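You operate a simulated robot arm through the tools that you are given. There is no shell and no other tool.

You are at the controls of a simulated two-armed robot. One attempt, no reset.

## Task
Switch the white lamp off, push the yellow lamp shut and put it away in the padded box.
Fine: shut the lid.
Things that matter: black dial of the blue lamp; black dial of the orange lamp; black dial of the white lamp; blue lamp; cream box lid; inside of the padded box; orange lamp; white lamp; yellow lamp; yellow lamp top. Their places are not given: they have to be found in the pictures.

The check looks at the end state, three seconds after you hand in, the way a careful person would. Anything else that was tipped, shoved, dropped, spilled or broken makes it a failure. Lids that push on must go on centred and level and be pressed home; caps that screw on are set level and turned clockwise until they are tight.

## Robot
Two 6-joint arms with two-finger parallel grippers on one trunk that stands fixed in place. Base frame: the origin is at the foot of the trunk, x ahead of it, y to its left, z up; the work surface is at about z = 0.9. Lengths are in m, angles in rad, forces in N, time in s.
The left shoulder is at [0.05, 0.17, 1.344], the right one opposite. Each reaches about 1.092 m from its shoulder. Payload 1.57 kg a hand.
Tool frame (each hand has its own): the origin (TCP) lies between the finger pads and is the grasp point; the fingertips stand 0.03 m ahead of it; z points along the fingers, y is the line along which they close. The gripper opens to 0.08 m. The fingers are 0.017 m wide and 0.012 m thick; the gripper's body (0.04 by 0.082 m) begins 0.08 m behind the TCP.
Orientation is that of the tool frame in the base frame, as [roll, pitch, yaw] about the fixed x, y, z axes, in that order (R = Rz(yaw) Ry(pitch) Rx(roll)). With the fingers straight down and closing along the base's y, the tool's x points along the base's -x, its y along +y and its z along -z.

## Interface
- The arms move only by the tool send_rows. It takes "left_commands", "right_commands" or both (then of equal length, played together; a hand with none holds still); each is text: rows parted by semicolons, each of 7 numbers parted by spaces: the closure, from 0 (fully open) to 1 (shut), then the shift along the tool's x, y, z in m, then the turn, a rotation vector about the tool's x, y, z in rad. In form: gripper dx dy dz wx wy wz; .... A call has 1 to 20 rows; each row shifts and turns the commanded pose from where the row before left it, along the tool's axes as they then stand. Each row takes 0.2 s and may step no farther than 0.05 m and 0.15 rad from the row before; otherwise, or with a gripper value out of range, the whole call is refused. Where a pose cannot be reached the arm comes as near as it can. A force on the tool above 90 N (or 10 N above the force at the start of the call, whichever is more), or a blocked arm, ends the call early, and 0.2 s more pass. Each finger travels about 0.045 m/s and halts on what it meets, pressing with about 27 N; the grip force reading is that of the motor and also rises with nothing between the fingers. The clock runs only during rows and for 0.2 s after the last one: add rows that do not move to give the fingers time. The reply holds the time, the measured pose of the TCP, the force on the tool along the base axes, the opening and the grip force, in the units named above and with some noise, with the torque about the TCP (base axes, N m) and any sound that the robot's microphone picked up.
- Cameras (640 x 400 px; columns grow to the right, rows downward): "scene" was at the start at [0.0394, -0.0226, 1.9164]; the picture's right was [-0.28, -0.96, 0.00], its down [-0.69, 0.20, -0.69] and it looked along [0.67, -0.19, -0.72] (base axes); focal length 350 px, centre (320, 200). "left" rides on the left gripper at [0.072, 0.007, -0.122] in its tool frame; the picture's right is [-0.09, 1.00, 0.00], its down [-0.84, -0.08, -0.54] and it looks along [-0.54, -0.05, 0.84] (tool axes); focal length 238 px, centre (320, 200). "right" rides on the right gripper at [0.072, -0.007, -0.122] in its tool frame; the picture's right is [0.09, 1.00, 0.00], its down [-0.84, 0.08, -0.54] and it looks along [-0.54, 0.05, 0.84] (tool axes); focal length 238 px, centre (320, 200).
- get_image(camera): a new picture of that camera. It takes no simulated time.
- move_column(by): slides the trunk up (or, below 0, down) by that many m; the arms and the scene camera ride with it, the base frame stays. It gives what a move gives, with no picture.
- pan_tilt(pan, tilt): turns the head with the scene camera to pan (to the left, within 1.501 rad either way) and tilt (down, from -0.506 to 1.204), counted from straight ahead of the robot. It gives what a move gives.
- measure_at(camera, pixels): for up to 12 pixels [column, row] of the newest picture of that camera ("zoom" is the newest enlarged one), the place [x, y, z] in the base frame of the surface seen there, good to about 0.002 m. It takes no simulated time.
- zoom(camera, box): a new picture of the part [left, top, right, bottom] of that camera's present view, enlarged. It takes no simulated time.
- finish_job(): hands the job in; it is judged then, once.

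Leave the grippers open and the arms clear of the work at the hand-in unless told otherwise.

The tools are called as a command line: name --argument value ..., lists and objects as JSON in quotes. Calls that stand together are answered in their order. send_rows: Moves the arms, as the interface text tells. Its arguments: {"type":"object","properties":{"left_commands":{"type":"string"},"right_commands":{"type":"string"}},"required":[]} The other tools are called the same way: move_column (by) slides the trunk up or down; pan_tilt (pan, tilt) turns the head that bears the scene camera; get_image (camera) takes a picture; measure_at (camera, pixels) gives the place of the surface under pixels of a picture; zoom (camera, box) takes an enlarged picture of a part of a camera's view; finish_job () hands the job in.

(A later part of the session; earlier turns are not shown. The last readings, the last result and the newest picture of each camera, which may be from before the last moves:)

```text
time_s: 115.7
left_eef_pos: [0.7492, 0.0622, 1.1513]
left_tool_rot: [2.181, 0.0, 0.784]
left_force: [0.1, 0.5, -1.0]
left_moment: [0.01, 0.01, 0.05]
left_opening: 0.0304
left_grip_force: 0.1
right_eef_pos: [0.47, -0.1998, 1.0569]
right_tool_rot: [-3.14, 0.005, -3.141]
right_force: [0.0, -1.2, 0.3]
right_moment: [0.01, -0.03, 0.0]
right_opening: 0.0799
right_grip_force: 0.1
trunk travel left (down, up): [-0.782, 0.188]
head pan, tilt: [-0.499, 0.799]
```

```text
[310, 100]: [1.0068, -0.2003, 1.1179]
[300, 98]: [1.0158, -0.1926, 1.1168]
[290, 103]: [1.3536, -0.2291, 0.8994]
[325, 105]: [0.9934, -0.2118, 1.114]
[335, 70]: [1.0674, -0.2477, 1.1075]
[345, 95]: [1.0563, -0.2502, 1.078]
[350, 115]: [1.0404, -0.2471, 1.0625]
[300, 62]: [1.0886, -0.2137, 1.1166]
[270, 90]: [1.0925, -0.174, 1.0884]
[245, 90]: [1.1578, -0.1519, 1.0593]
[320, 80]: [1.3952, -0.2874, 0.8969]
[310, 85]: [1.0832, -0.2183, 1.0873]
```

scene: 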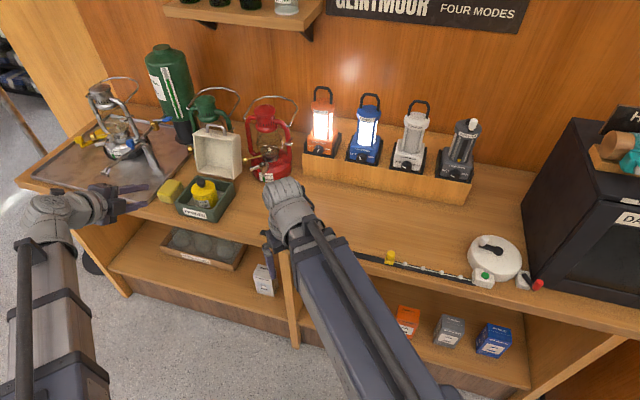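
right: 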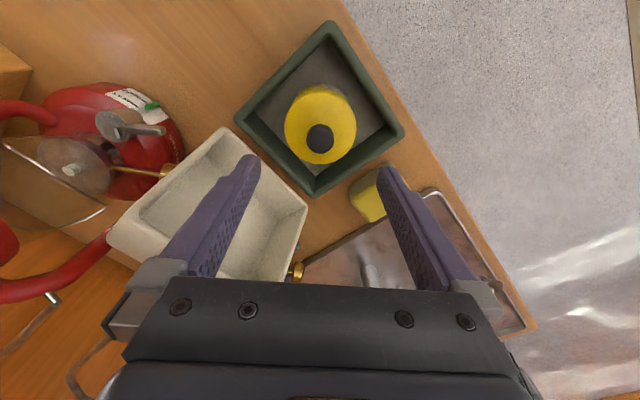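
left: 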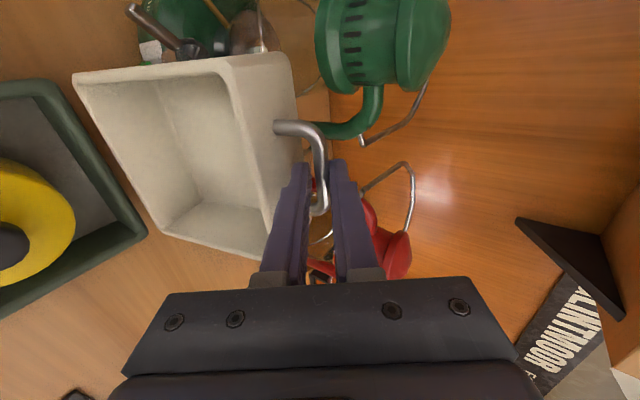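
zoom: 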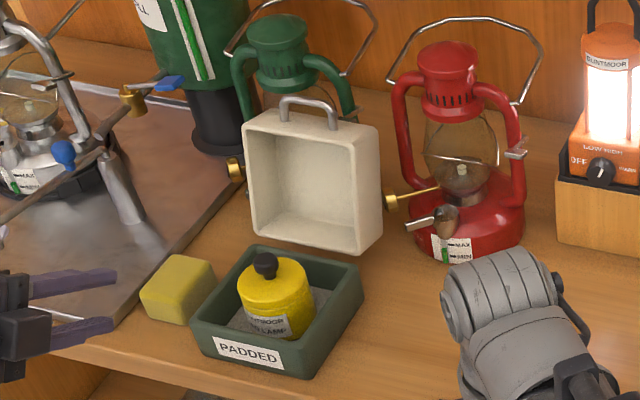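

There's about 5 cm between bar and lantern; one closed finger pair, rolled to lie flat against the bar, fits. I raise the column 0.073, move the right hand (closed) to x≈0.80, pitch it to 55° below level and roll +0.686 rad.

move_column --by 0.073

send_rows --right_commands "1 -0.047 -0.0023 0 0 0 0;1 -0.047 -0.0023 0 0 0 0;1 -0.047 -0.0023 0 0 0 0;1 -0.047 -0.0023 0 0 0 0;1 -0.047 -0.0023 0 0 0 0;1 -0.047 -0.0023 0 0 0 0;1 -0.047 -0.0023 0 0 0 0;1 0 0 0 0 -0.1222 0;1 0 0 0 0 -0.1222 0;1 0 0 0 0 -0.1222 0;1 0 0 0 0 -0.1222 0;1 0 0 0 0 -0.1222 0;1 0 0 0 0 0 0.1372;1 0 0 0 0 0 0.1372;1 0 0 0 0 0 0.1372;1 0 0 0 0 0 0.1372;1 0 0 0 0 0 0.1372"

get_image --camera "right"

get_image --camera "scene"

```text
time_s: 116.8
left_eef_pos: [0.7508, 0.0603, 1.224]
left_tool_rot: [2.179, 0.0, 0.786]
left_force: [0.4, 0.2, -0.3]
left_moment: [0.02, -0.02, 0.01]
left_opening: 0.0304
left_grip_force: 0.1
right_eef_pos: [0.4716, -0.1989, 1.1305]
right_tool_rot: [-3.137, 0.003, 3.141]
right_force: [0.0, 0.2, 0.0]
right_moment: [-0.01, 0.01, -0.03]
right_opening: 0.0797
right_grip_force: 0.0
trunk travel left (down, up): [-0.855, 0.115]
head pan, tilt: [-0.499, 0.799]
```

```text
time_s: 120.4
left_eef_pos: [0.7498, 0.061, 1.2237]
left_tool_rot: [2.178, -0.002, 0.784]
left_force: [0.0, 0.3, -0.4]
left_moment: [-0.02, -0.02, -0.01]
left_opening: 0.0305
left_grip_force: 0.1
right_eef_pos: [0.7993, -0.2157, 1.1702]
right_tool_rot: [2.725, 0.466, 2.355]
right_force: [-0.6, 0.8, -0.6]
right_moment: [0.0, 0.01, -0.01]
right_opening: 0.0
right_grip_force: 21.3
right hand out of reach, approached as far as the arm can: row 9, 10, 11, 12
trunk travel left (down, up): [-0.855, 0.115]
head pan, tilt: [-0.499, 0.799]
```

```text
taken
```

right: 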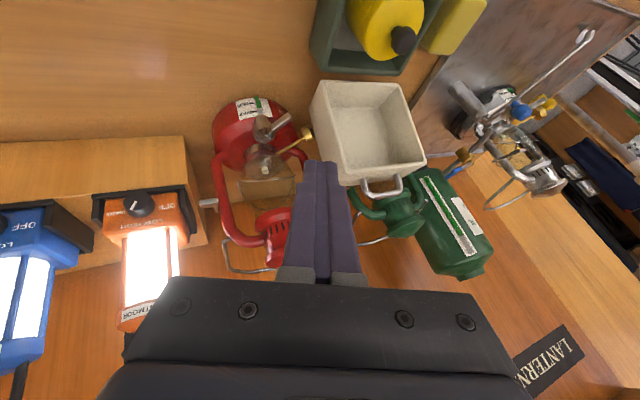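

```text
taken
```

scene: 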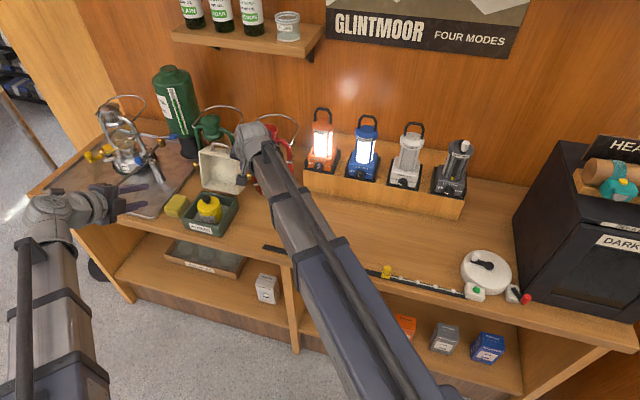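

The lid handle is ahead at about (382,185) in this view. Before going over it, I measure the green lantern's upper parts near the path.

zoom --camera "right" --box '[300, 140, 460, 260]'

measure_at --camera "right" --pixels '[[368, 188], [385, 193], [400, 186], [365, 205], [375, 212], [390, 205], [405, 215], [395, 235], [372, 240], [360, 195], [352, 200], [415, 190]]'

```text
3.33 times, centred on (380, 200) of right
```

zoom: 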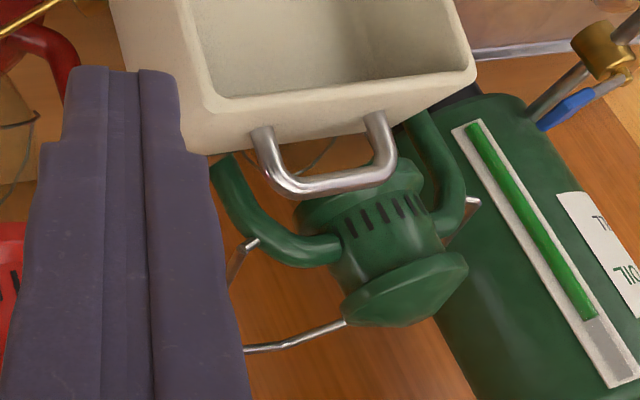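

```text
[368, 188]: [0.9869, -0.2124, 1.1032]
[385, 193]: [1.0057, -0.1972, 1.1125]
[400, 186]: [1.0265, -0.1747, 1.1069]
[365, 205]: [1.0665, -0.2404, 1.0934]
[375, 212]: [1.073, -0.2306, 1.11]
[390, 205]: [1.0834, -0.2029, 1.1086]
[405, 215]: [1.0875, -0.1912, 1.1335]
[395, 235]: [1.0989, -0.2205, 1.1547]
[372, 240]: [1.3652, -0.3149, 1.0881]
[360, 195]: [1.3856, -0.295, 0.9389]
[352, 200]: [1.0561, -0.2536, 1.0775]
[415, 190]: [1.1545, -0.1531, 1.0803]
```

Path is clear (lantern chimney stays ≥3 cm away). Moving +x 0.225 above the handle.

send_rows --right_commands "1 -0.0285 0.02336 0.02581 0 0 0;1 -0.0285 0.02336 0.02581 0 0 0;1 -0.0285 0.02336 0.02581 0 0 0;1 -0.0285 0.02336 0.02581 0 0 0;1 -0.0285 0.02336 0.02581 0 0 0"

get_image --camera "right"

get_image --camera "left"

```text
time_s: 121.6
left_eef_pos: [0.7526, 0.0606, 1.2241]
left_tool_rot: [2.179, 0.003, 0.786]
left_force: [-0.7, 0.5, -0.1]
left_moment: [0.0, 0.0, -0.02]
left_opening: 0.0306
left_grip_force: 0.1
right_eef_pos: [1.0257, -0.2133, 1.1692]
right_tool_rot: [2.726, 0.467, 2.36]
right_force: [0.0, 0.7, -0.9]
right_moment: [0.0, -0.01, 0.01]
right_opening: 0.0001
right_grip_force: 21.4
trunk travel left (down, up): [-0.855, 0.115]
head pan, tilt: [-0.499, 0.799]
```

```text
taken
```

right: 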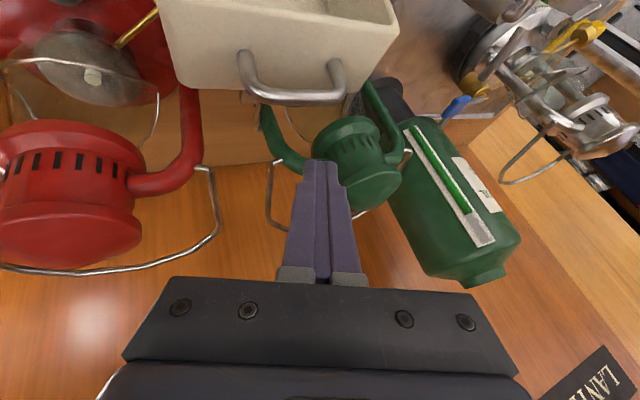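

```text
taken
```

left: 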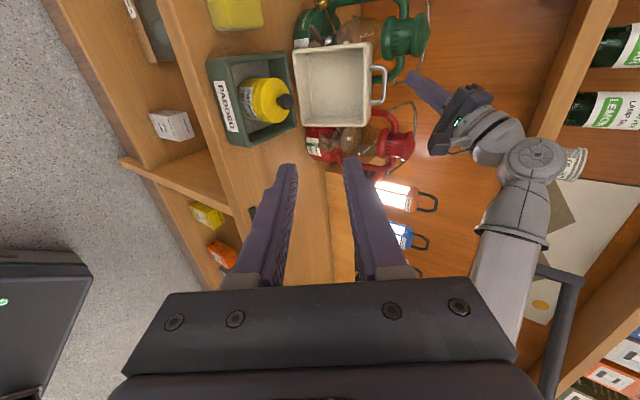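

The fingertips are behind the bar line. Lowering 0.05 so they reach down behind the bar.

move_column --by -0.03

get_image --camera "right"

move_column --by -0.02

get_image --camera "right"

get_image --camera "left"

```text
time_s: 122.3
left_eef_pos: [0.7509, 0.0595, 1.1929]
left_tool_rot: [2.179, -0.001, 0.784]
left_force: [0.0, 0.2, -0.4]
left_moment: [0.02, 0.05, 0.01]
left_opening: 0.0304
left_grip_force: 0.0
right_eef_pos: [1.0235, -0.214, 1.1398]
right_tool_rot: [2.724, 0.467, 2.359]
right_force: [0.0, 0.3, -0.8]
right_moment: [0.0, 0.05, 0.03]
right_opening: 0.0
right_grip_force: 20.9
trunk travel left (down, up): [-0.825, 0.145]
head pan, tilt: [-0.499, 0.799]
```

```text
taken
```

right: 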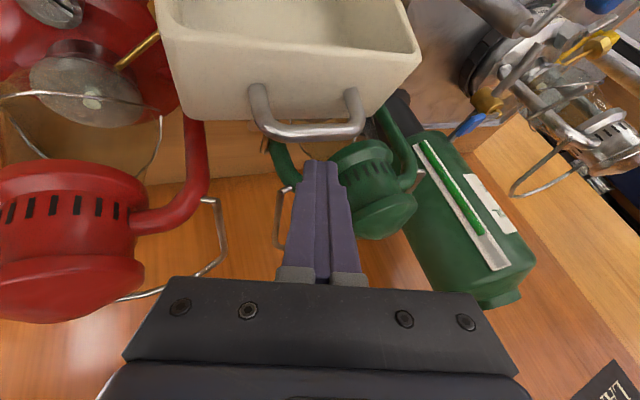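

```text
time_s: 123.0
left_eef_pos: [0.7495, 0.0617, 1.1741]
left_tool_rot: [2.18, 0.0, 0.785]
left_force: [0.6, 0.3, -0.4]
left_moment: [0.01, 0.02, 0.02]
left_opening: 0.0303
left_grip_force: 0.0
right_eef_pos: [1.0231, -0.2131, 1.1207]
right_tool_rot: [2.725, 0.467, 2.357]
right_force: [-0.1, 0.0, -0.4]
right_moment: [0.03, -0.02, -0.02]
right_opening: 0.0001
right_grip_force: 21.1
trunk travel left (down, up): [-0.805, 0.165]
head pan, tilt: [-0.499, 0.799]
```

```text
taken
```

right: 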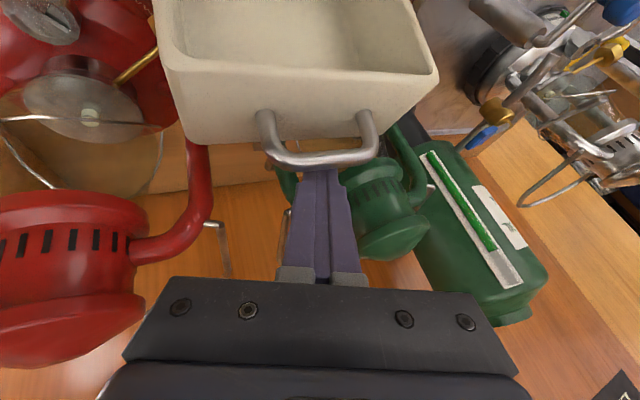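

```text
taken
```

left: 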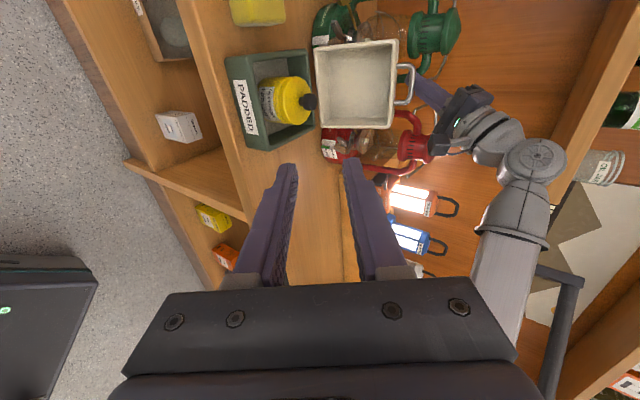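

The finger pair is behind the bar now. Pulling toward the front in 1 cm rows, watching force.

send_rows --right_commands "1 0.00897 0.0018 -0.00406 0 0 0;1 0.00897 0.0018 -0.00406 0 0 0;1 0.00897 0.0018 -0.00406 0 0 0"

get_image --camera "right"

get_image --camera "left"

```text
time_s: 123.8
left_eef_pos: [0.7486, 0.0597, 1.1748]
left_tool_rot: [2.18, -0.002, 0.784]
left_force: [0.2, -0.5, -0.3]
left_moment: [0.0, -0.02, 0.01]
left_opening: 0.0304
left_grip_force: 0.2
right_eef_pos: [1.0033, -0.1973, 1.1231]
right_tool_rot: [2.719, 0.474, 2.354]
right_force: [10.9, -9.8, 29.0]
right_moment: [-0.42, -0.54, 0.01]
right_opening: 0.0001
right_grip_force: 20.7
trunk travel left (down, up): [-0.805, 0.165]
head pan, tilt: [-0.499, 0.799]
```

```text
taken
```

right: 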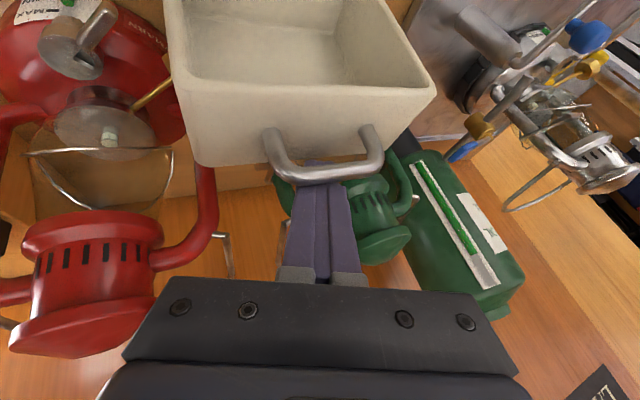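

```text
taken
```

left: 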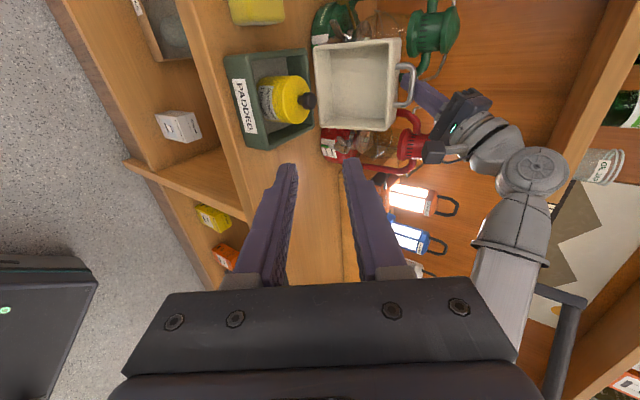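

The tip is also pressing on the lid's face (29 N up). Raising the column 0.012 to relieve it.

move_column --by 0.012

get_image --camera "right"

zoom --camera "left" --box '[220, 20, 480, 180]'

```text
time_s: 124.4
left_eef_pos: [0.7506, 0.0607, 1.186]
left_tool_rot: [2.179, 0.001, 0.785]
left_force: [-0.8, 0.3, 0.1]
left_moment: [0.0, -0.01, -0.03]
left_opening: 0.0303
left_grip_force: 0.1
right_eef_pos: [1.0011, -0.1921, 1.1332]
right_tool_rot: [2.725, 0.465, 2.358]
right_force: [0.1, -0.3, 0.6]
right_moment: [0.02, -0.02, 0.01]
right_opening: 0.0
right_grip_force: 21.2
trunk travel left (down, up): [-0.817, 0.153]
head pan, tilt: [-0.499, 0.799]
```

```text
taken
```

right: 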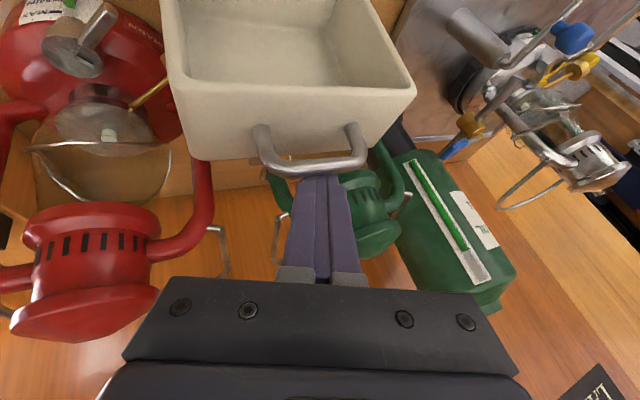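

```text
2.46 times, centred on (350, 100) of left
```

zoom: 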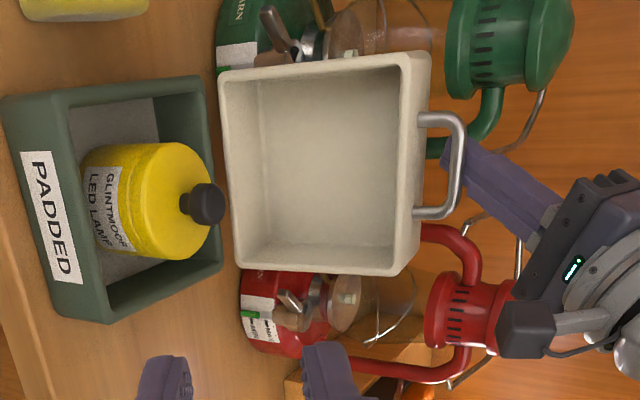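

Relieved, with the finger just behind the bar. Pulling on by 0.02.

send_rows --right_commands "1 0.00897 0.0018 -0.00406 0 0 0;1 0.00897 0.0018 -0.00406 0 0 0"

zoom --camera "left" --box '[220, 20, 480, 180]'

```text
time_s: 125.0
left_eef_pos: [0.7496, 0.0616, 1.1865]
left_tool_rot: [2.18, 0.002, 0.784]
left_force: [-0.8, -1.2, 0.1]
left_moment: [-0.02, 0.01, 0.02]
left_opening: 0.0305
left_grip_force: 0.0
right_eef_pos: [0.9875, -0.1775, 1.1328]
right_tool_rot: [2.723, 0.468, 2.357]
right_force: [-0.2, -2.4, 6.1]
right_moment: [0.0, 0.05, 0.01]
right_opening: 0.0001
right_grip_force: 21.8
trunk travel left (down, up): [-0.817, 0.153]
head pan, tilt: [-0.499, 0.799]
```

```text
2.46 times, centred on (350, 100) of left
```

zoom: 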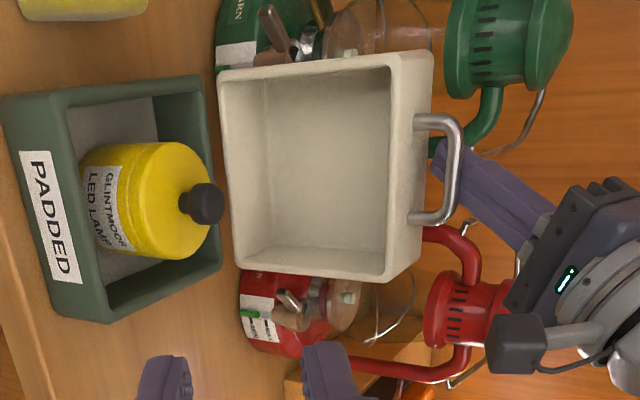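

The lid is coming forward (about 90°). Raising 6 mm and pulling 0.02 more.

move_column --by 0.006

send_rows --right_commands "1 0.00897 0.0018 -0.00406 0 0 0;1 0.00897 0.0018 -0.00406 0 0 0"

zoom --camera "left" --box '[220, 20, 480, 180]'

get_image --camera "right"

```text
time_s: 125.6
left_eef_pos: [0.7496, 0.0608, 1.1923]
left_tool_rot: [2.179, -0.003, 0.785]
left_force: [0.2, -0.6, -0.3]
left_moment: [0.0, 0.02, 0.0]
left_opening: 0.0307
left_grip_force: 0.0
right_eef_pos: [0.9874, -0.1791, 1.1393]
right_tool_rot: [2.726, 0.468, 2.358]
right_force: [-1.2, -1.0, 2.8]
right_moment: [-0.05, -0.05, -0.03]
right_opening: 0.0001
right_grip_force: 21.2
trunk travel left (down, up): [-0.823, 0.147]
head pan, tilt: [-0.499, 0.799]
```

```text
time_s: 126.2
left_eef_pos: [0.7503, 0.0624, 1.1926]
left_tool_rot: [2.18, 0.0, 0.785]
left_force: [-0.1, -0.9, 0.0]
left_moment: [0.0, 0.0, 0.01]
left_opening: 0.0306
left_grip_force: 0.1
right_eef_pos: [0.9745, -0.1637, 1.1392]
right_tool_rot: [2.726, 0.468, 2.357]
right_force: [0.0, 0.1, 0.0]
right_moment: [-0.03, 0.02, -0.01]
right_opening: 0.0001
right_grip_force: 21.3
trunk travel left (down, up): [-0.823, 0.147]
head pan, tilt: [-0.499, 0.799]
```

```text
2.46 times, centred on (350, 100) of left
```

zoom: 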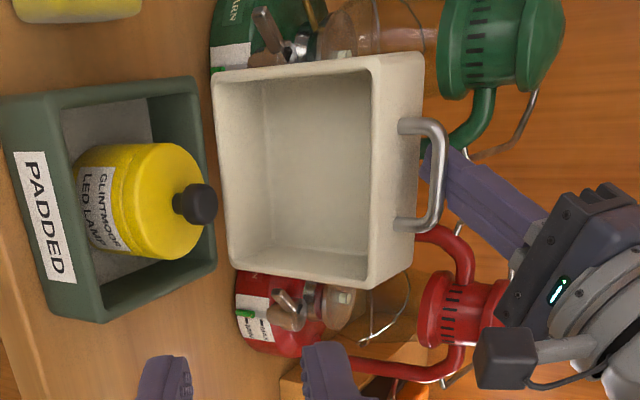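

```text
taken
```

right: 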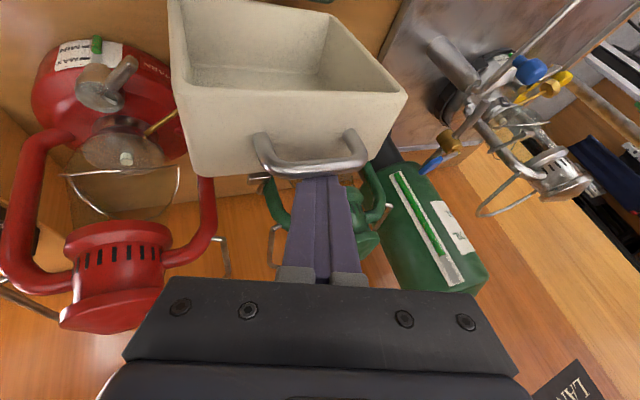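

The lid is now a bit forward of vertical. Measuring its rim to get the angle.

measure_at --camera "left" --pixels '[[308, 53], [365, 46], [315, 130], [367, 134], [396, 72], [398, 95], [397, 85]]'

measure_at --camera "right" --pixels '[[265, 155], [290, 170], [320, 170], [355, 155], [200, 150], [350, 120]]'

```text
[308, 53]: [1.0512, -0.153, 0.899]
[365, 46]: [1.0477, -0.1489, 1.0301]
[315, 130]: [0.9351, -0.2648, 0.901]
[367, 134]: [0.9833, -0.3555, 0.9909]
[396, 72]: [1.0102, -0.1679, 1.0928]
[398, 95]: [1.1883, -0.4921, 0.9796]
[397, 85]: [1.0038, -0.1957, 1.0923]
```

```text
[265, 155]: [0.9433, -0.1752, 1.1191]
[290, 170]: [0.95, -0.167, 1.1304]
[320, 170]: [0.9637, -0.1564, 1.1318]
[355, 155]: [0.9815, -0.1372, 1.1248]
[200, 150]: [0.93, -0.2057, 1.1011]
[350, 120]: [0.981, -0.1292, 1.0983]
```

The lid is at about 85° and leaning on the finger. To control it through the balance point I'll use the right hand as a cage (one finger behind, one in front of the bar). First I let the lid back gently, then raise clear and re-roll the hand by -90°.

send_rows --right_commands "1 -0.00897 -0.0018 0.00406 0 0 0;1 -0.00897 -0.0018 0.00406 0 0 0;1 -0.00897 -0.0018 0.00406 0 0 0;1 -0.00897 -0.0018 0.00406 0 0 0;1 -0.0045 -0.0009 0.00203 0 0 0"

get_image --camera "right"

```text
time_s: 127.4
left_eef_pos: [0.7504, 0.0606, 1.1915]
left_tool_rot: [2.18, -0.001, 0.785]
left_force: [0.2, 0.2, -0.4]
left_moment: [0.02, 0.01, -0.01]
left_opening: 0.0304
left_grip_force: 0.1
right_eef_pos: [1.0051, -0.1977, 1.1388]
right_tool_rot: [2.724, 0.468, 2.359]
right_force: [0.0, -0.5, -0.6]
right_moment: [0.03, 0.03, 0.02]
right_opening: 0.0001
right_grip_force: 21.3
trunk travel left (down, up): [-0.823, 0.147]
head pan, tilt: [-0.499, 0.799]
```

```text
taken
```

right: 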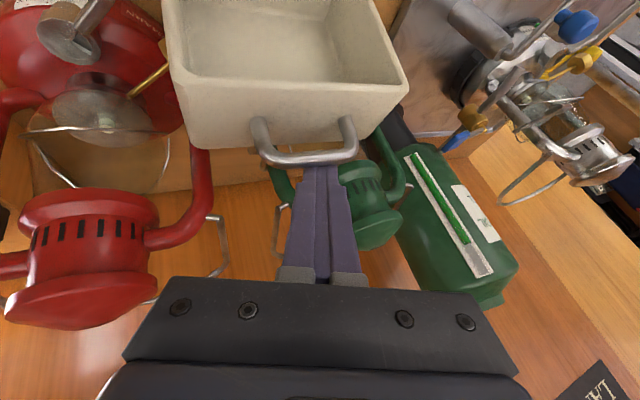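

The lid follows back. A little further back, then up 0.055 clear of the bar, roll -90° and open to 0.036.

send_rows --right_commands "1 -0.00897 -0.0018 0.00406 0 0 0;1 -0.0027 -0.0005 0.00122 0 0 0"

move_column --by 0.055

send_rows --right_commands "0.55 0 0 0 0 0 -0.1428;0.55 0 0 0 0 0 -0.1428;0.55 0 0 0 0 0 -0.1428;0.55 0 0 0 0 0 -0.1428;0.55 0 0 0 0 0 -0.1428;0.55 0 0 0 0 0 -0.1428;0.55 0 0 0 0 0 -0.1428;0.55 0 0 0 0 0 -0.1428;0.55 0 0 0 0 0 -0.1428;0.55 0 0 0 0 0 -0.1428;0.55 0 0 0 0 0 -0.1428"

get_image --camera "right"

get_image --camera "left"

```text
time_s: 128.0
left_eef_pos: [0.7498, 0.0609, 1.1929]
left_tool_rot: [2.179, -0.001, 0.785]
left_force: [0.1, 0.3, -0.1]
left_moment: [-0.04, 0.0, 0.0]
left_opening: 0.0303
left_grip_force: 0.1
right_eef_pos: [1.0157, -0.2062, 1.1393]
right_tool_rot: [2.725, 0.468, 2.358]
right_force: [0.2, 0.0, -0.1]
right_moment: [-0.03, 0.05, -0.01]
right_opening: 0.0001
right_grip_force: 21.7
trunk travel left (down, up): [-0.823, 0.147]
head pan, tilt: [-0.499, 0.799]
```

```text
time_s: 128.9
left_eef_pos: [0.7509, 0.0616, 1.2474]
left_tool_rot: [2.181, -0.001, 0.785]
left_force: [-0.5, -0.2, -0.2]
left_moment: [0.02, -0.03, -0.01]
left_opening: 0.0305
left_grip_force: 0.0
right_eef_pos: [1.0149, -0.2045, 1.194]
right_tool_rot: [2.724, 0.469, 2.359]
right_force: [0.9, 1.1, -0.1]
right_moment: [0.0, 0.02, -0.01]
right_opening: 0.0
right_grip_force: 21.9
trunk travel left (down, up): [-0.878, 0.092]
head pan, tilt: [-0.499, 0.799]
```

```text
time_s: 131.3
left_eef_pos: [0.7509, 0.0622, 1.2466]
left_tool_rot: [2.181, 0.001, 0.786]
left_force: [0.6, -0.3, -0.1]
left_moment: [0.03, 0.01, 0.02]
left_opening: 0.0302
left_grip_force: 0.1
right_eef_pos: [1.0159, -0.2065, 1.1927]
right_tool_rot: [-2.635, 0.369, -2.157]
right_force: [-0.5, 0.0, 0.3]
right_moment: [-0.02, -0.01, -0.01]
right_opening: 0.0359
right_grip_force: 0.0
trunk travel left (down, up): [-0.878, 0.092]
head pan, tilt: [-0.499, 0.799]
```

```text
taken
```

right: 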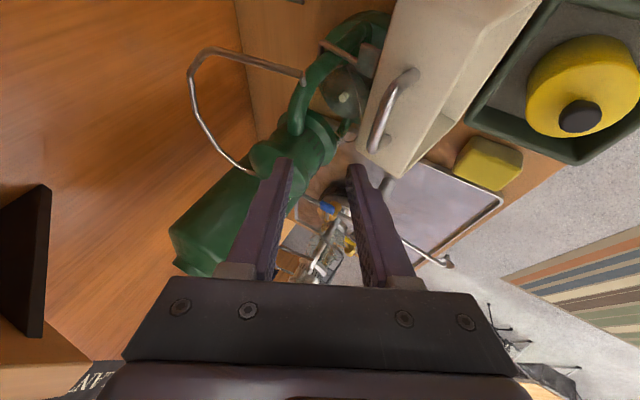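

```text
taken
```

left: 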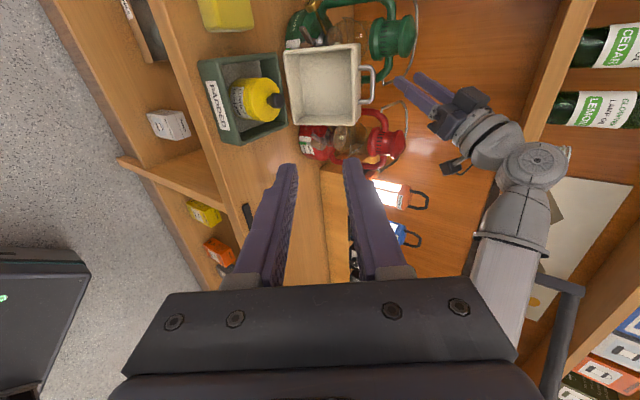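

Hand is rolled with one finger to each side. Measuring the bar from this view, at about (393,110).

measure_at --camera "right" --pixels '[[393, 108], [385, 122], [402, 90], [412, 75], [375, 145], [340, 100], [325, 90], [300, 150]]'

send_rows --right_commands "0.55 0 0.0141 -0.0075 0 0 0"

get_image --camera "right"

```text
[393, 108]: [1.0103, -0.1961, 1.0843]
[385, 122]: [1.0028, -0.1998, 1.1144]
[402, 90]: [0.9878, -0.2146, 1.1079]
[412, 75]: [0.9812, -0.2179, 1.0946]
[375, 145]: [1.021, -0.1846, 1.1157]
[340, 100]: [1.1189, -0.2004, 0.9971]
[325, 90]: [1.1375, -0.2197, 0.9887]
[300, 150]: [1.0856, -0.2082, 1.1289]
```

```text
time_s: 131.7
left_eef_pos: [0.749, 0.0616, 1.2464]
left_tool_rot: [2.181, 0.001, 0.784]
left_force: [0.5, 0.4, 0.0]
left_moment: [-0.03, 0.01, 0.02]
left_opening: 0.0303
left_grip_force: 0.1
right_eef_pos: [1.0014, -0.1955, 1.1938]
right_tool_rot: [-2.634, 0.371, -2.157]
right_force: [-0.2, -0.6, 0.4]
right_moment: [0.01, 0.0, -0.01]
right_opening: 0.0357
right_grip_force: 0.1
trunk travel left (down, up): [-0.878, 0.092]
head pan, tilt: [-0.499, 0.799]
```

```text
taken
```

right: 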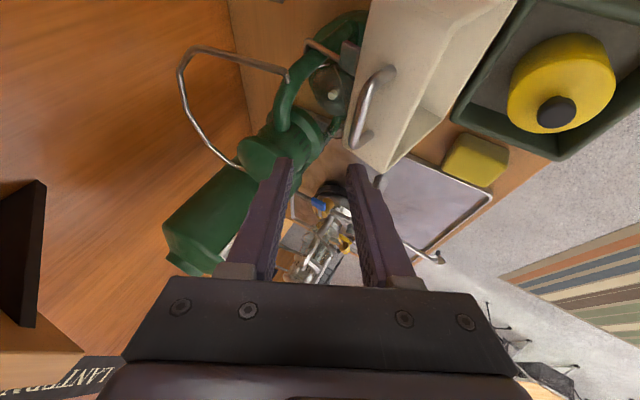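

Lowering 0.04 and checking the bar's position between the fingers.

move_column --by -0.04

get_image --camera "right"

measure_at --camera "right" --pixels '[[340, 125], [335, 140], [350, 110], [325, 155], [345, 118]]'

```text
time_s: 132.6
left_eef_pos: [0.7496, 0.0622, 1.2069]
left_tool_rot: [2.179, -0.001, 0.786]
left_force: [0.0, 0.0, 0.6]
left_moment: [0.01, 0.02, 0.02]
left_opening: 0.0305
left_grip_force: 0.1
right_eef_pos: [1.0018, -0.1966, 1.1535]
right_tool_rot: [-2.636, 0.37, -2.157]
right_force: [-0.3, 0.5, 0.8]
right_moment: [-0.02, 0.01, -0.03]
right_opening: 0.0359
right_grip_force: 0.0
trunk travel left (down, up): [-0.838, 0.132]
head pan, tilt: [-0.499, 0.799]
```

```text
taken
```

right: 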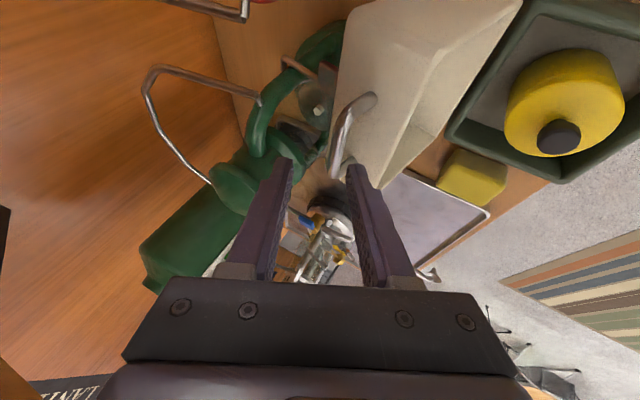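

```text
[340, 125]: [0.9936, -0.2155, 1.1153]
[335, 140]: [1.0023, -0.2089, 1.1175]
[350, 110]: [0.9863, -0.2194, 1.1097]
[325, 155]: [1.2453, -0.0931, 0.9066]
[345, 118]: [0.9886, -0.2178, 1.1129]
```

The bar will pass between the fingers (offset about +6 mm at the tips, -5 mm at the end). Lowering 0.035.

move_column --by -0.02

get_image --camera "right"

move_column --by -0.014

get_image --camera "right"

```text
time_s: 133.2
left_eef_pos: [0.7504, 0.0605, 1.1865]
left_tool_rot: [2.18, -0.002, 0.786]
left_force: [0.0, 0.0, -0.4]
left_moment: [0.02, 0.06, 0.0]
left_opening: 0.0306
left_grip_force: 0.0
right_eef_pos: [1.0008, -0.1972, 1.1333]
right_tool_rot: [-2.636, 0.371, -2.157]
right_force: [0.7, 0.5, 0.8]
right_moment: [0.0, 0.0, -0.01]
right_opening: 0.0356
right_grip_force: 0.1
trunk travel left (down, up): [-0.818, 0.152]
head pan, tilt: [-0.499, 0.799]
```

```text
taken
```

right: 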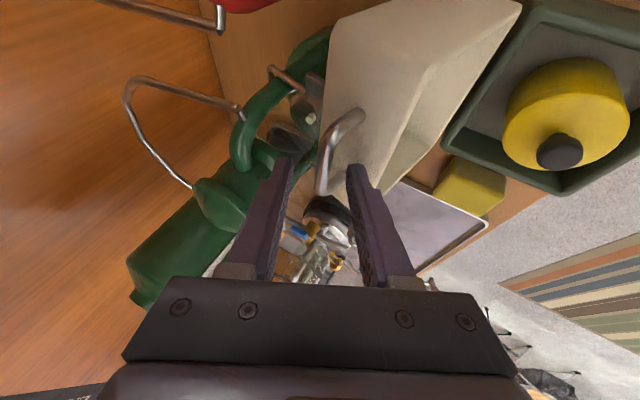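

```text
time_s: 133.8
left_eef_pos: [0.7455, 0.0626, 1.1775]
left_tool_rot: [2.176, -0.003, 0.786]
left_force: [-0.3, -0.7, -1.0]
left_moment: [0.01, -0.02, 0.01]
left_opening: 0.0307
left_grip_force: 0.0
right_eef_pos: [0.9974, -0.1928, 1.1264]
right_tool_rot: [-2.628, 0.378, -2.154]
right_force: [-1.7, 7.6, 50.8]
right_moment: [0.74, 0.14, 0.04]
right_opening: 0.0222
right_grip_force: 0.1
trunk travel left (down, up): [-0.804, 0.166]
head pan, tilt: [-0.499, 0.799]
```

```text
taken
```

right: 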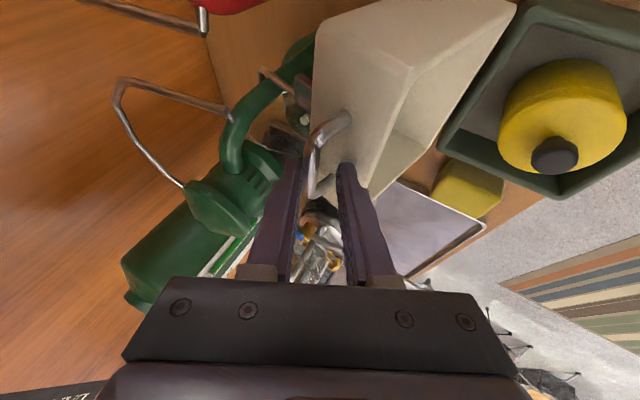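

The front fingertip touched the lid's edge face (51 N up). Raising 9 mm at once.

move_column --by 0.009

get_image --camera "right"

get_image --camera "left"

```text
time_s: 134.4
left_eef_pos: [0.7495, 0.0627, 1.1823]
left_tool_rot: [2.178, 0.0, 0.785]
left_force: [-0.1, 0.6, 0.6]
left_moment: [0.0, -0.01, 0.0]
left_opening: 0.0303
left_grip_force: 0.0
right_eef_pos: [1.0002, -0.1971, 1.1291]
right_tool_rot: [-2.636, 0.369, -2.158]
right_force: [1.8, 4.1, 12.2]
right_moment: [0.29, -0.04, -0.04]
right_opening: 0.0319
right_grip_force: 0.1
trunk travel left (down, up): [-0.813, 0.157]
head pan, tilt: [-0.499, 0.799]
```

```text
taken
```

right: 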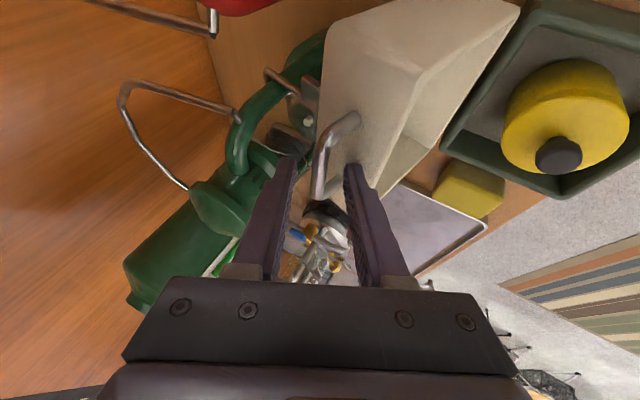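

```text
taken
```

left: 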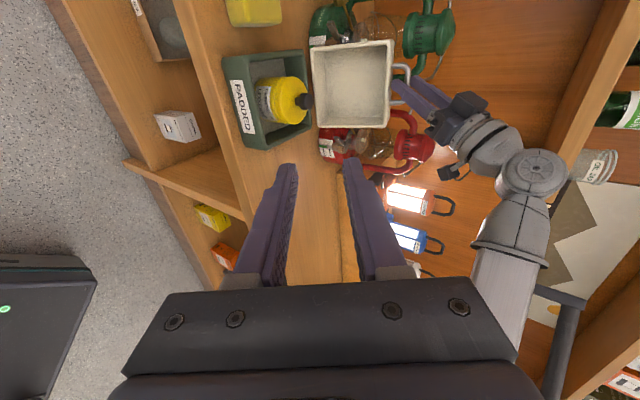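

Still 12 N on the front finger. Narrowing the opening to 0.02 draws it off the face, keeping the bar inside.

send_rows --right_commands "0.75 0 0 0 0 0 0;0.75 0 0 0 0 0 0"

get_image --camera "right"

```text
time_s: 135.0
left_eef_pos: [0.7509, 0.0612, 1.1817]
left_tool_rot: [2.178, 0.0, 0.785]
left_force: [-0.4, -0.5, 0.1]
left_moment: [0.01, -0.02, 0.02]
left_opening: 0.0302
left_grip_force: 0.1
right_eef_pos: [1.0003, -0.1973, 1.1283]
right_tool_rot: [-2.636, 0.371, -2.161]
right_force: [-0.1, 0.6, -0.1]
right_moment: [0.0, 0.0, 0.0]
right_opening: 0.0202
right_grip_force: 0.1
trunk travel left (down, up): [-0.813, 0.157]
head pan, tilt: [-0.499, 0.799]
```

```text
taken
```

right: 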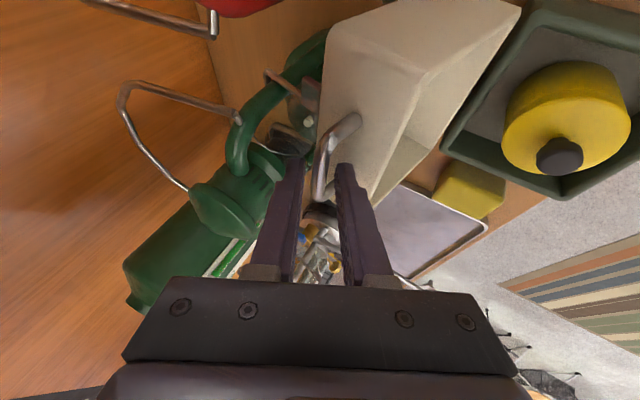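

The bar sits in the cage about 11 mm behind the tips, no load. Now drawing the lid forward along its arc: 105° → 95°.

send_rows --right_commands "0.75 -0.00134 0.00647 -0.003 0 0 0;0.75 -0.00134 0.00647 -0.003 0 0 0"

move_column --by 0.005

send_rows --right_commands "0.75 -0.00134 0.00647 -0.003 0 0 0;0.75 -0.00134 0.00647 -0.003 0 0 0"

move_column --by 0.005

get_image --camera "right"

get_image --camera "left"

```text
time_s: 135.6
left_eef_pos: [0.7505, 0.0599, 1.1825]
left_tool_rot: [2.179, 0.001, 0.785]
left_force: [0.5, -0.2, 0.1]
left_moment: [0.0, 0.01, 0.03]
left_opening: 0.0302
left_grip_force: 0.1
right_eef_pos: [0.9903, -0.1869, 1.1301]
right_tool_rot: [-2.635, 0.37, -2.158]
right_force: [0.6, -4.1, 8.2]
right_moment: [-0.03, 0.0, -0.07]
right_opening: 0.0175
right_grip_force: 0.1
trunk travel left (down, up): [-0.813, 0.157]
head pan, tilt: [-0.499, 0.799]
```

```text
time_s: 136.2
left_eef_pos: [0.7497, 0.062, 1.1873]
left_tool_rot: [2.181, -0.001, 0.785]
left_force: [-0.7, -0.5, -1.2]
left_moment: [0.02, 0.02, -0.03]
left_opening: 0.0307
left_grip_force: 0.1
right_eef_pos: [0.9907, -0.185, 1.1339]
right_tool_rot: [-2.636, 0.371, -2.158]
right_force: [-0.1, 0.0, -0.1]
right_moment: [0.01, -0.01, -0.03]
right_opening: 0.0203
right_grip_force: 0.0
trunk travel left (down, up): [-0.818, 0.152]
head pan, tilt: [-0.499, 0.799]
```

```text
time_s: 136.8
left_eef_pos: [0.7504, 0.0607, 1.1866]
left_tool_rot: [2.18, 0.0, 0.786]
left_force: [0.3, 0.2, -0.4]
left_moment: [-0.01, -0.01, 0.0]
left_opening: 0.0303
left_grip_force: 0.0
right_eef_pos: [0.9805, -0.1762, 1.1341]
right_tool_rot: [-2.636, 0.37, -2.158]
right_force: [0.5, -1.0, 2.3]
right_moment: [-0.02, -0.04, -0.03]
right_opening: 0.0207
right_grip_force: 0.8
trunk travel left (down, up): [-0.818, 0.152]
head pan, tilt: [-0.499, 0.799]
```

```text
time_s: 137.3
left_eef_pos: [0.7495, 0.0615, 1.1922]
left_tool_rot: [2.18, -0.001, 0.785]
left_force: [0.4, -0.5, 0.8]
left_moment: [-0.01, -0.03, 0.02]
left_opening: 0.0303
left_grip_force: 0.1
right_eef_pos: [0.9808, -0.1749, 1.1381]
right_tool_rot: [-2.635, 0.369, -2.156]
right_force: [0.3, 0.3, 0.8]
right_moment: [0.01, -0.06, -0.03]
right_opening: 0.0205
right_grip_force: 0.3
trunk travel left (down, up): [-0.823, 0.147]
head pan, tilt: [-0.499, 0.799]
```

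```text
taken
```

right: 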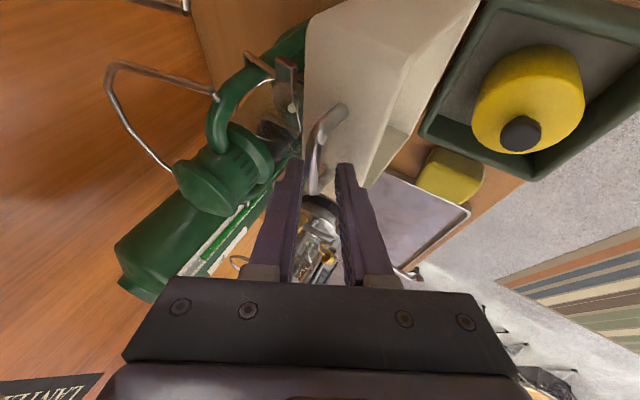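

```text
taken
```

left: 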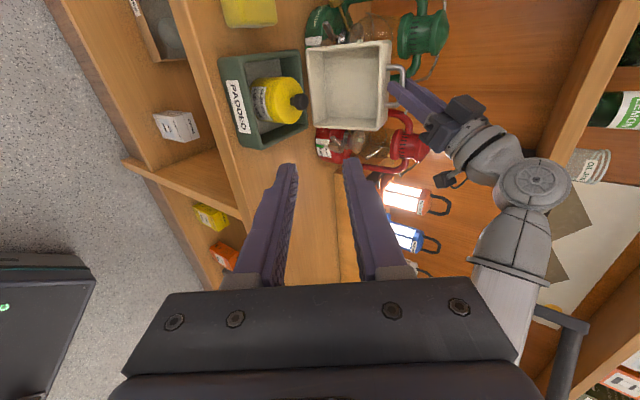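

The lid follows with light forces. Continuing 95° → 75°.

send_rows --right_commands "0.75 -0.00134 0.00647 -0.003 0 0 0;0.75 -0.00134 0.00647 -0.003 0 0 0"

move_column --by 0.005

send_rows --right_commands "0.75 -0.00134 0.00647 -0.003 0 0 0;0.75 -0.00134 0.00647 -0.003 0 0 0"

get_image --camera "right"

send_rows --right_commands "0.75 -0.00134 0.00647 -0.003 0 0 0;0.75 -0.00134 0.00647 -0.003 0 0 0;0.75 -0.00134 0.00647 -0.003 0 0 0;0.75 -0.00134 0.00647 -0.003 0 0 0"

get_image --camera "right"

get_image --camera "left"

```text
time_s: 137.9
left_eef_pos: [0.7501, 0.0623, 1.1921]
left_tool_rot: [2.181, -0.001, 0.785]
left_force: [-0.2, 0.2, 0.1]
left_moment: [0.04, 0.01, 0.03]
left_opening: 0.0305
left_grip_force: 0.2
right_eef_pos: [0.972, -0.1652, 1.139]
right_tool_rot: [-2.636, 0.372, -2.159]
right_force: [1.2, 0.4, -0.2]
right_moment: [0.0, 0.0, 0.01]
right_opening: 0.0203
right_grip_force: 0.0
trunk travel left (down, up): [-0.823, 0.147]
head pan, tilt: [-0.499, 0.799]
```

```text
time_s: 138.4
left_eef_pos: [0.7512, 0.061, 1.1973]
left_tool_rot: [2.18, 0.001, 0.784]
left_force: [1.3, 0.1, 0.5]
left_moment: [0.03, -0.02, 0.05]
left_opening: 0.0305
left_grip_force: 0.1
right_eef_pos: [0.9707, -0.1658, 1.1429]
right_tool_rot: [-2.635, 0.369, -2.159]
right_force: [0.6, -0.1, 1.0]
right_moment: [-0.01, -0.02, 0.0]
right_opening: 0.0206
right_grip_force: 0.9
trunk travel left (down, up): [-0.828, 0.142]
head pan, tilt: [-0.499, 0.799]
```

```text
time_s: 139.1
left_eef_pos: [0.749, 0.0609, 1.1977]
left_tool_rot: [2.18, -0.001, 0.787]
left_force: [0.5, -0.1, 0.3]
left_moment: [0.01, -0.01, -0.01]
left_opening: 0.0304
left_grip_force: 0.2
right_eef_pos: [0.9607, -0.1558, 1.144]
right_tool_rot: [-2.635, 0.369, -2.157]
right_force: [1.1, -0.6, 0.2]
right_moment: [-0.03, -0.03, -0.01]
right_opening: 0.0205
right_grip_force: 0.1
trunk travel left (down, up): [-0.828, 0.142]
head pan, tilt: [-0.499, 0.799]
```

```text
taken
```

right: 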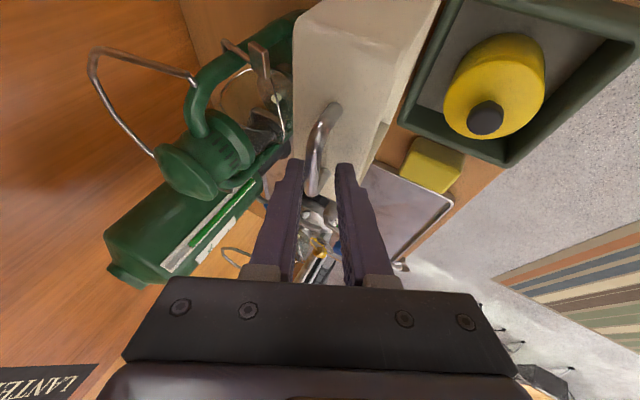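

```text
time_s: 140.1
left_eef_pos: [0.7497, 0.0617, 1.1976]
left_tool_rot: [2.18, -0.001, 0.787]
left_force: [-0.2, 0.0, -0.5]
left_moment: [-0.02, -0.01, 0.01]
left_opening: 0.0306
left_grip_force: 0.2
right_eef_pos: [0.9384, -0.1336, 1.144]
right_tool_rot: [-2.635, 0.372, -2.157]
right_force: [-0.2, 0.7, 0.8]
right_moment: [-0.02, -0.05, 0.0]
right_opening: 0.02
right_grip_force: 0.5
trunk travel left (down, up): [-0.828, 0.142]
head pan, tilt: [-0.499, 0.799]
```

```text
taken
```

right: 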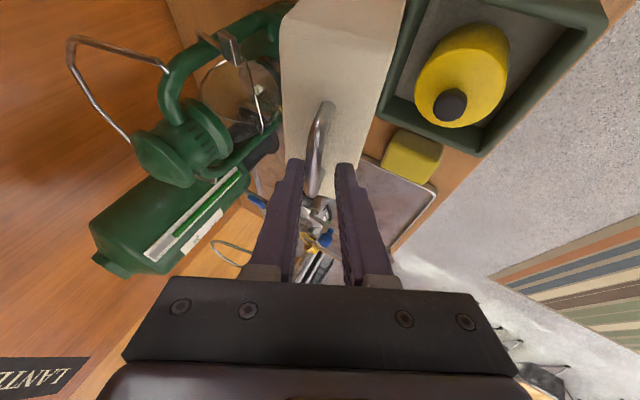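

```text
taken
```

left: 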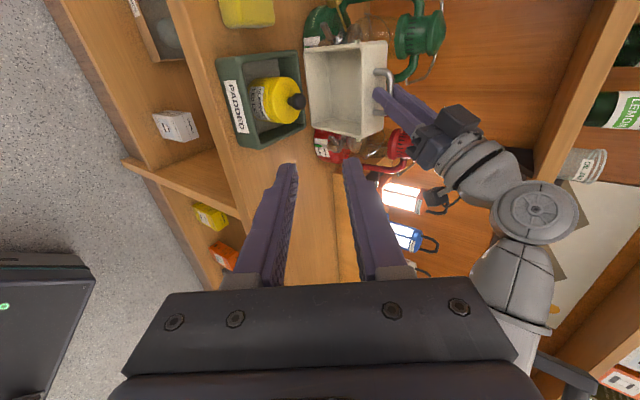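

Working well: lid about 75°. I move the left hand further out of the way (0.16 back) before continuing.

send_rows --left_commands "0.62 0 -0.0229 -0.0328 0 0 0;0.62 0 -0.0229 -0.0328 0 0 0;0.62 0 -0.0229 -0.0328 0 0 0;0.62 0 -0.0229 -0.0328 0 0 0"

send_rows --right_commands "0.75 -0.00137 0.00662 -0.00307 0 0 0;0.75 -0.00137 0.00662 -0.00307 0 0 0"

move_column --by -0.005

send_rows --right_commands "0.75 -0.00137 0.00662 -0.00307 0 0 0;0.75 -0.00137 0.00662 -0.00307 0 0 0"

get_image --camera "right"

get_image --camera "left"

```text
time_s: 141.1
left_eef_pos: [0.6369, 0.1727, 1.1969]
left_tool_rot: [2.18, -0.001, 0.785]
left_force: [0.3, -0.5, -0.4]
left_moment: [-0.02, 0.05, 0.0]
left_opening: 0.0305
left_grip_force: 0.0
right_eef_pos: [0.9392, -0.1348, 1.1427]
right_tool_rot: [-2.635, 0.371, -2.156]
right_force: [0.0, 0.7, -1.0]
right_moment: [-0.02, 0.0, 0.01]
right_opening: 0.0199
right_grip_force: 0.1
trunk travel left (down, up): [-0.828, 0.142]
head pan, tilt: [-0.499, 0.799]
```

```text
time_s: 141.7
left_eef_pos: [0.6363, 0.1722, 1.1975]
left_tool_rot: [2.179, -0.001, 0.786]
left_force: [0.5, -0.2, 0.7]
left_moment: [0.0, -0.03, -0.03]
left_opening: 0.0304
left_grip_force: 0.0
right_eef_pos: [0.9291, -0.1252, 1.1435]
right_tool_rot: [-2.636, 0.372, -2.159]
right_force: [-0.6, -0.3, 0.2]
right_moment: [0.01, -0.05, -0.01]
right_opening: 0.0201
right_grip_force: 0.0
trunk travel left (down, up): [-0.828, 0.142]
head pan, tilt: [-0.499, 0.799]
```

```text
time_s: 142.2
left_eef_pos: [0.6379, 0.1725, 1.191]
left_tool_rot: [2.18, -0.001, 0.786]
left_force: [0.0, 0.9, -0.6]
left_moment: [-0.01, -0.01, 0.01]
left_opening: 0.0301
left_grip_force: 0.1
right_eef_pos: [0.9291, -0.1239, 1.1382]
right_tool_rot: [-2.635, 0.37, -2.155]
right_force: [-0.1, -0.1, -0.9]
right_moment: [0.0, -0.01, 0.02]
right_opening: 0.02
right_grip_force: 0.1
trunk travel left (down, up): [-0.823, 0.147]
head pan, tilt: [-0.499, 0.799]
```

```text
time_s: 142.8
left_eef_pos: [0.6374, 0.173, 1.1923]
left_tool_rot: [2.181, 0.0, 0.785]
left_force: [0.5, 0.1, -0.4]
left_moment: [-0.01, -0.01, -0.01]
left_opening: 0.0303
left_grip_force: 0.0
right_eef_pos: [0.9177, -0.1134, 1.1381]
right_tool_rot: [-2.635, 0.37, -2.158]
right_force: [-0.3, 0.3, 0.3]
right_moment: [0.03, -0.01, 0.01]
right_opening: 0.0203
right_grip_force: 0.0
trunk travel left (down, up): [-0.823, 0.147]
head pan, tilt: [-0.499, 0.799]
```

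```text
taken
```

right: 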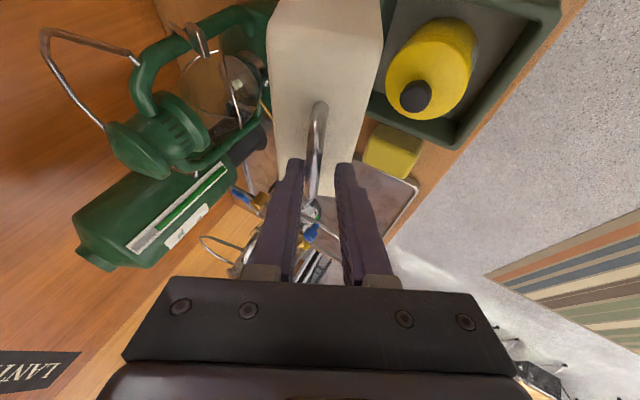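

```text
taken
```

left: 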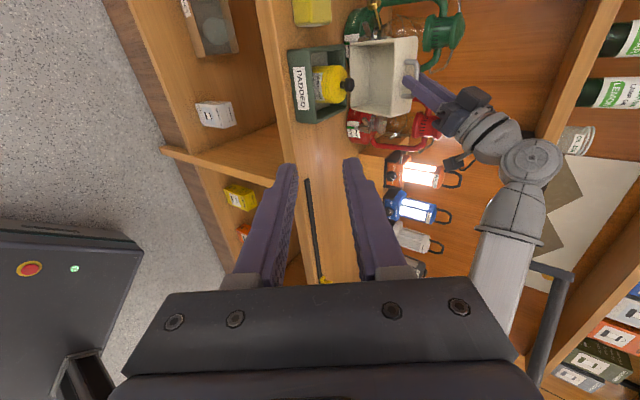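

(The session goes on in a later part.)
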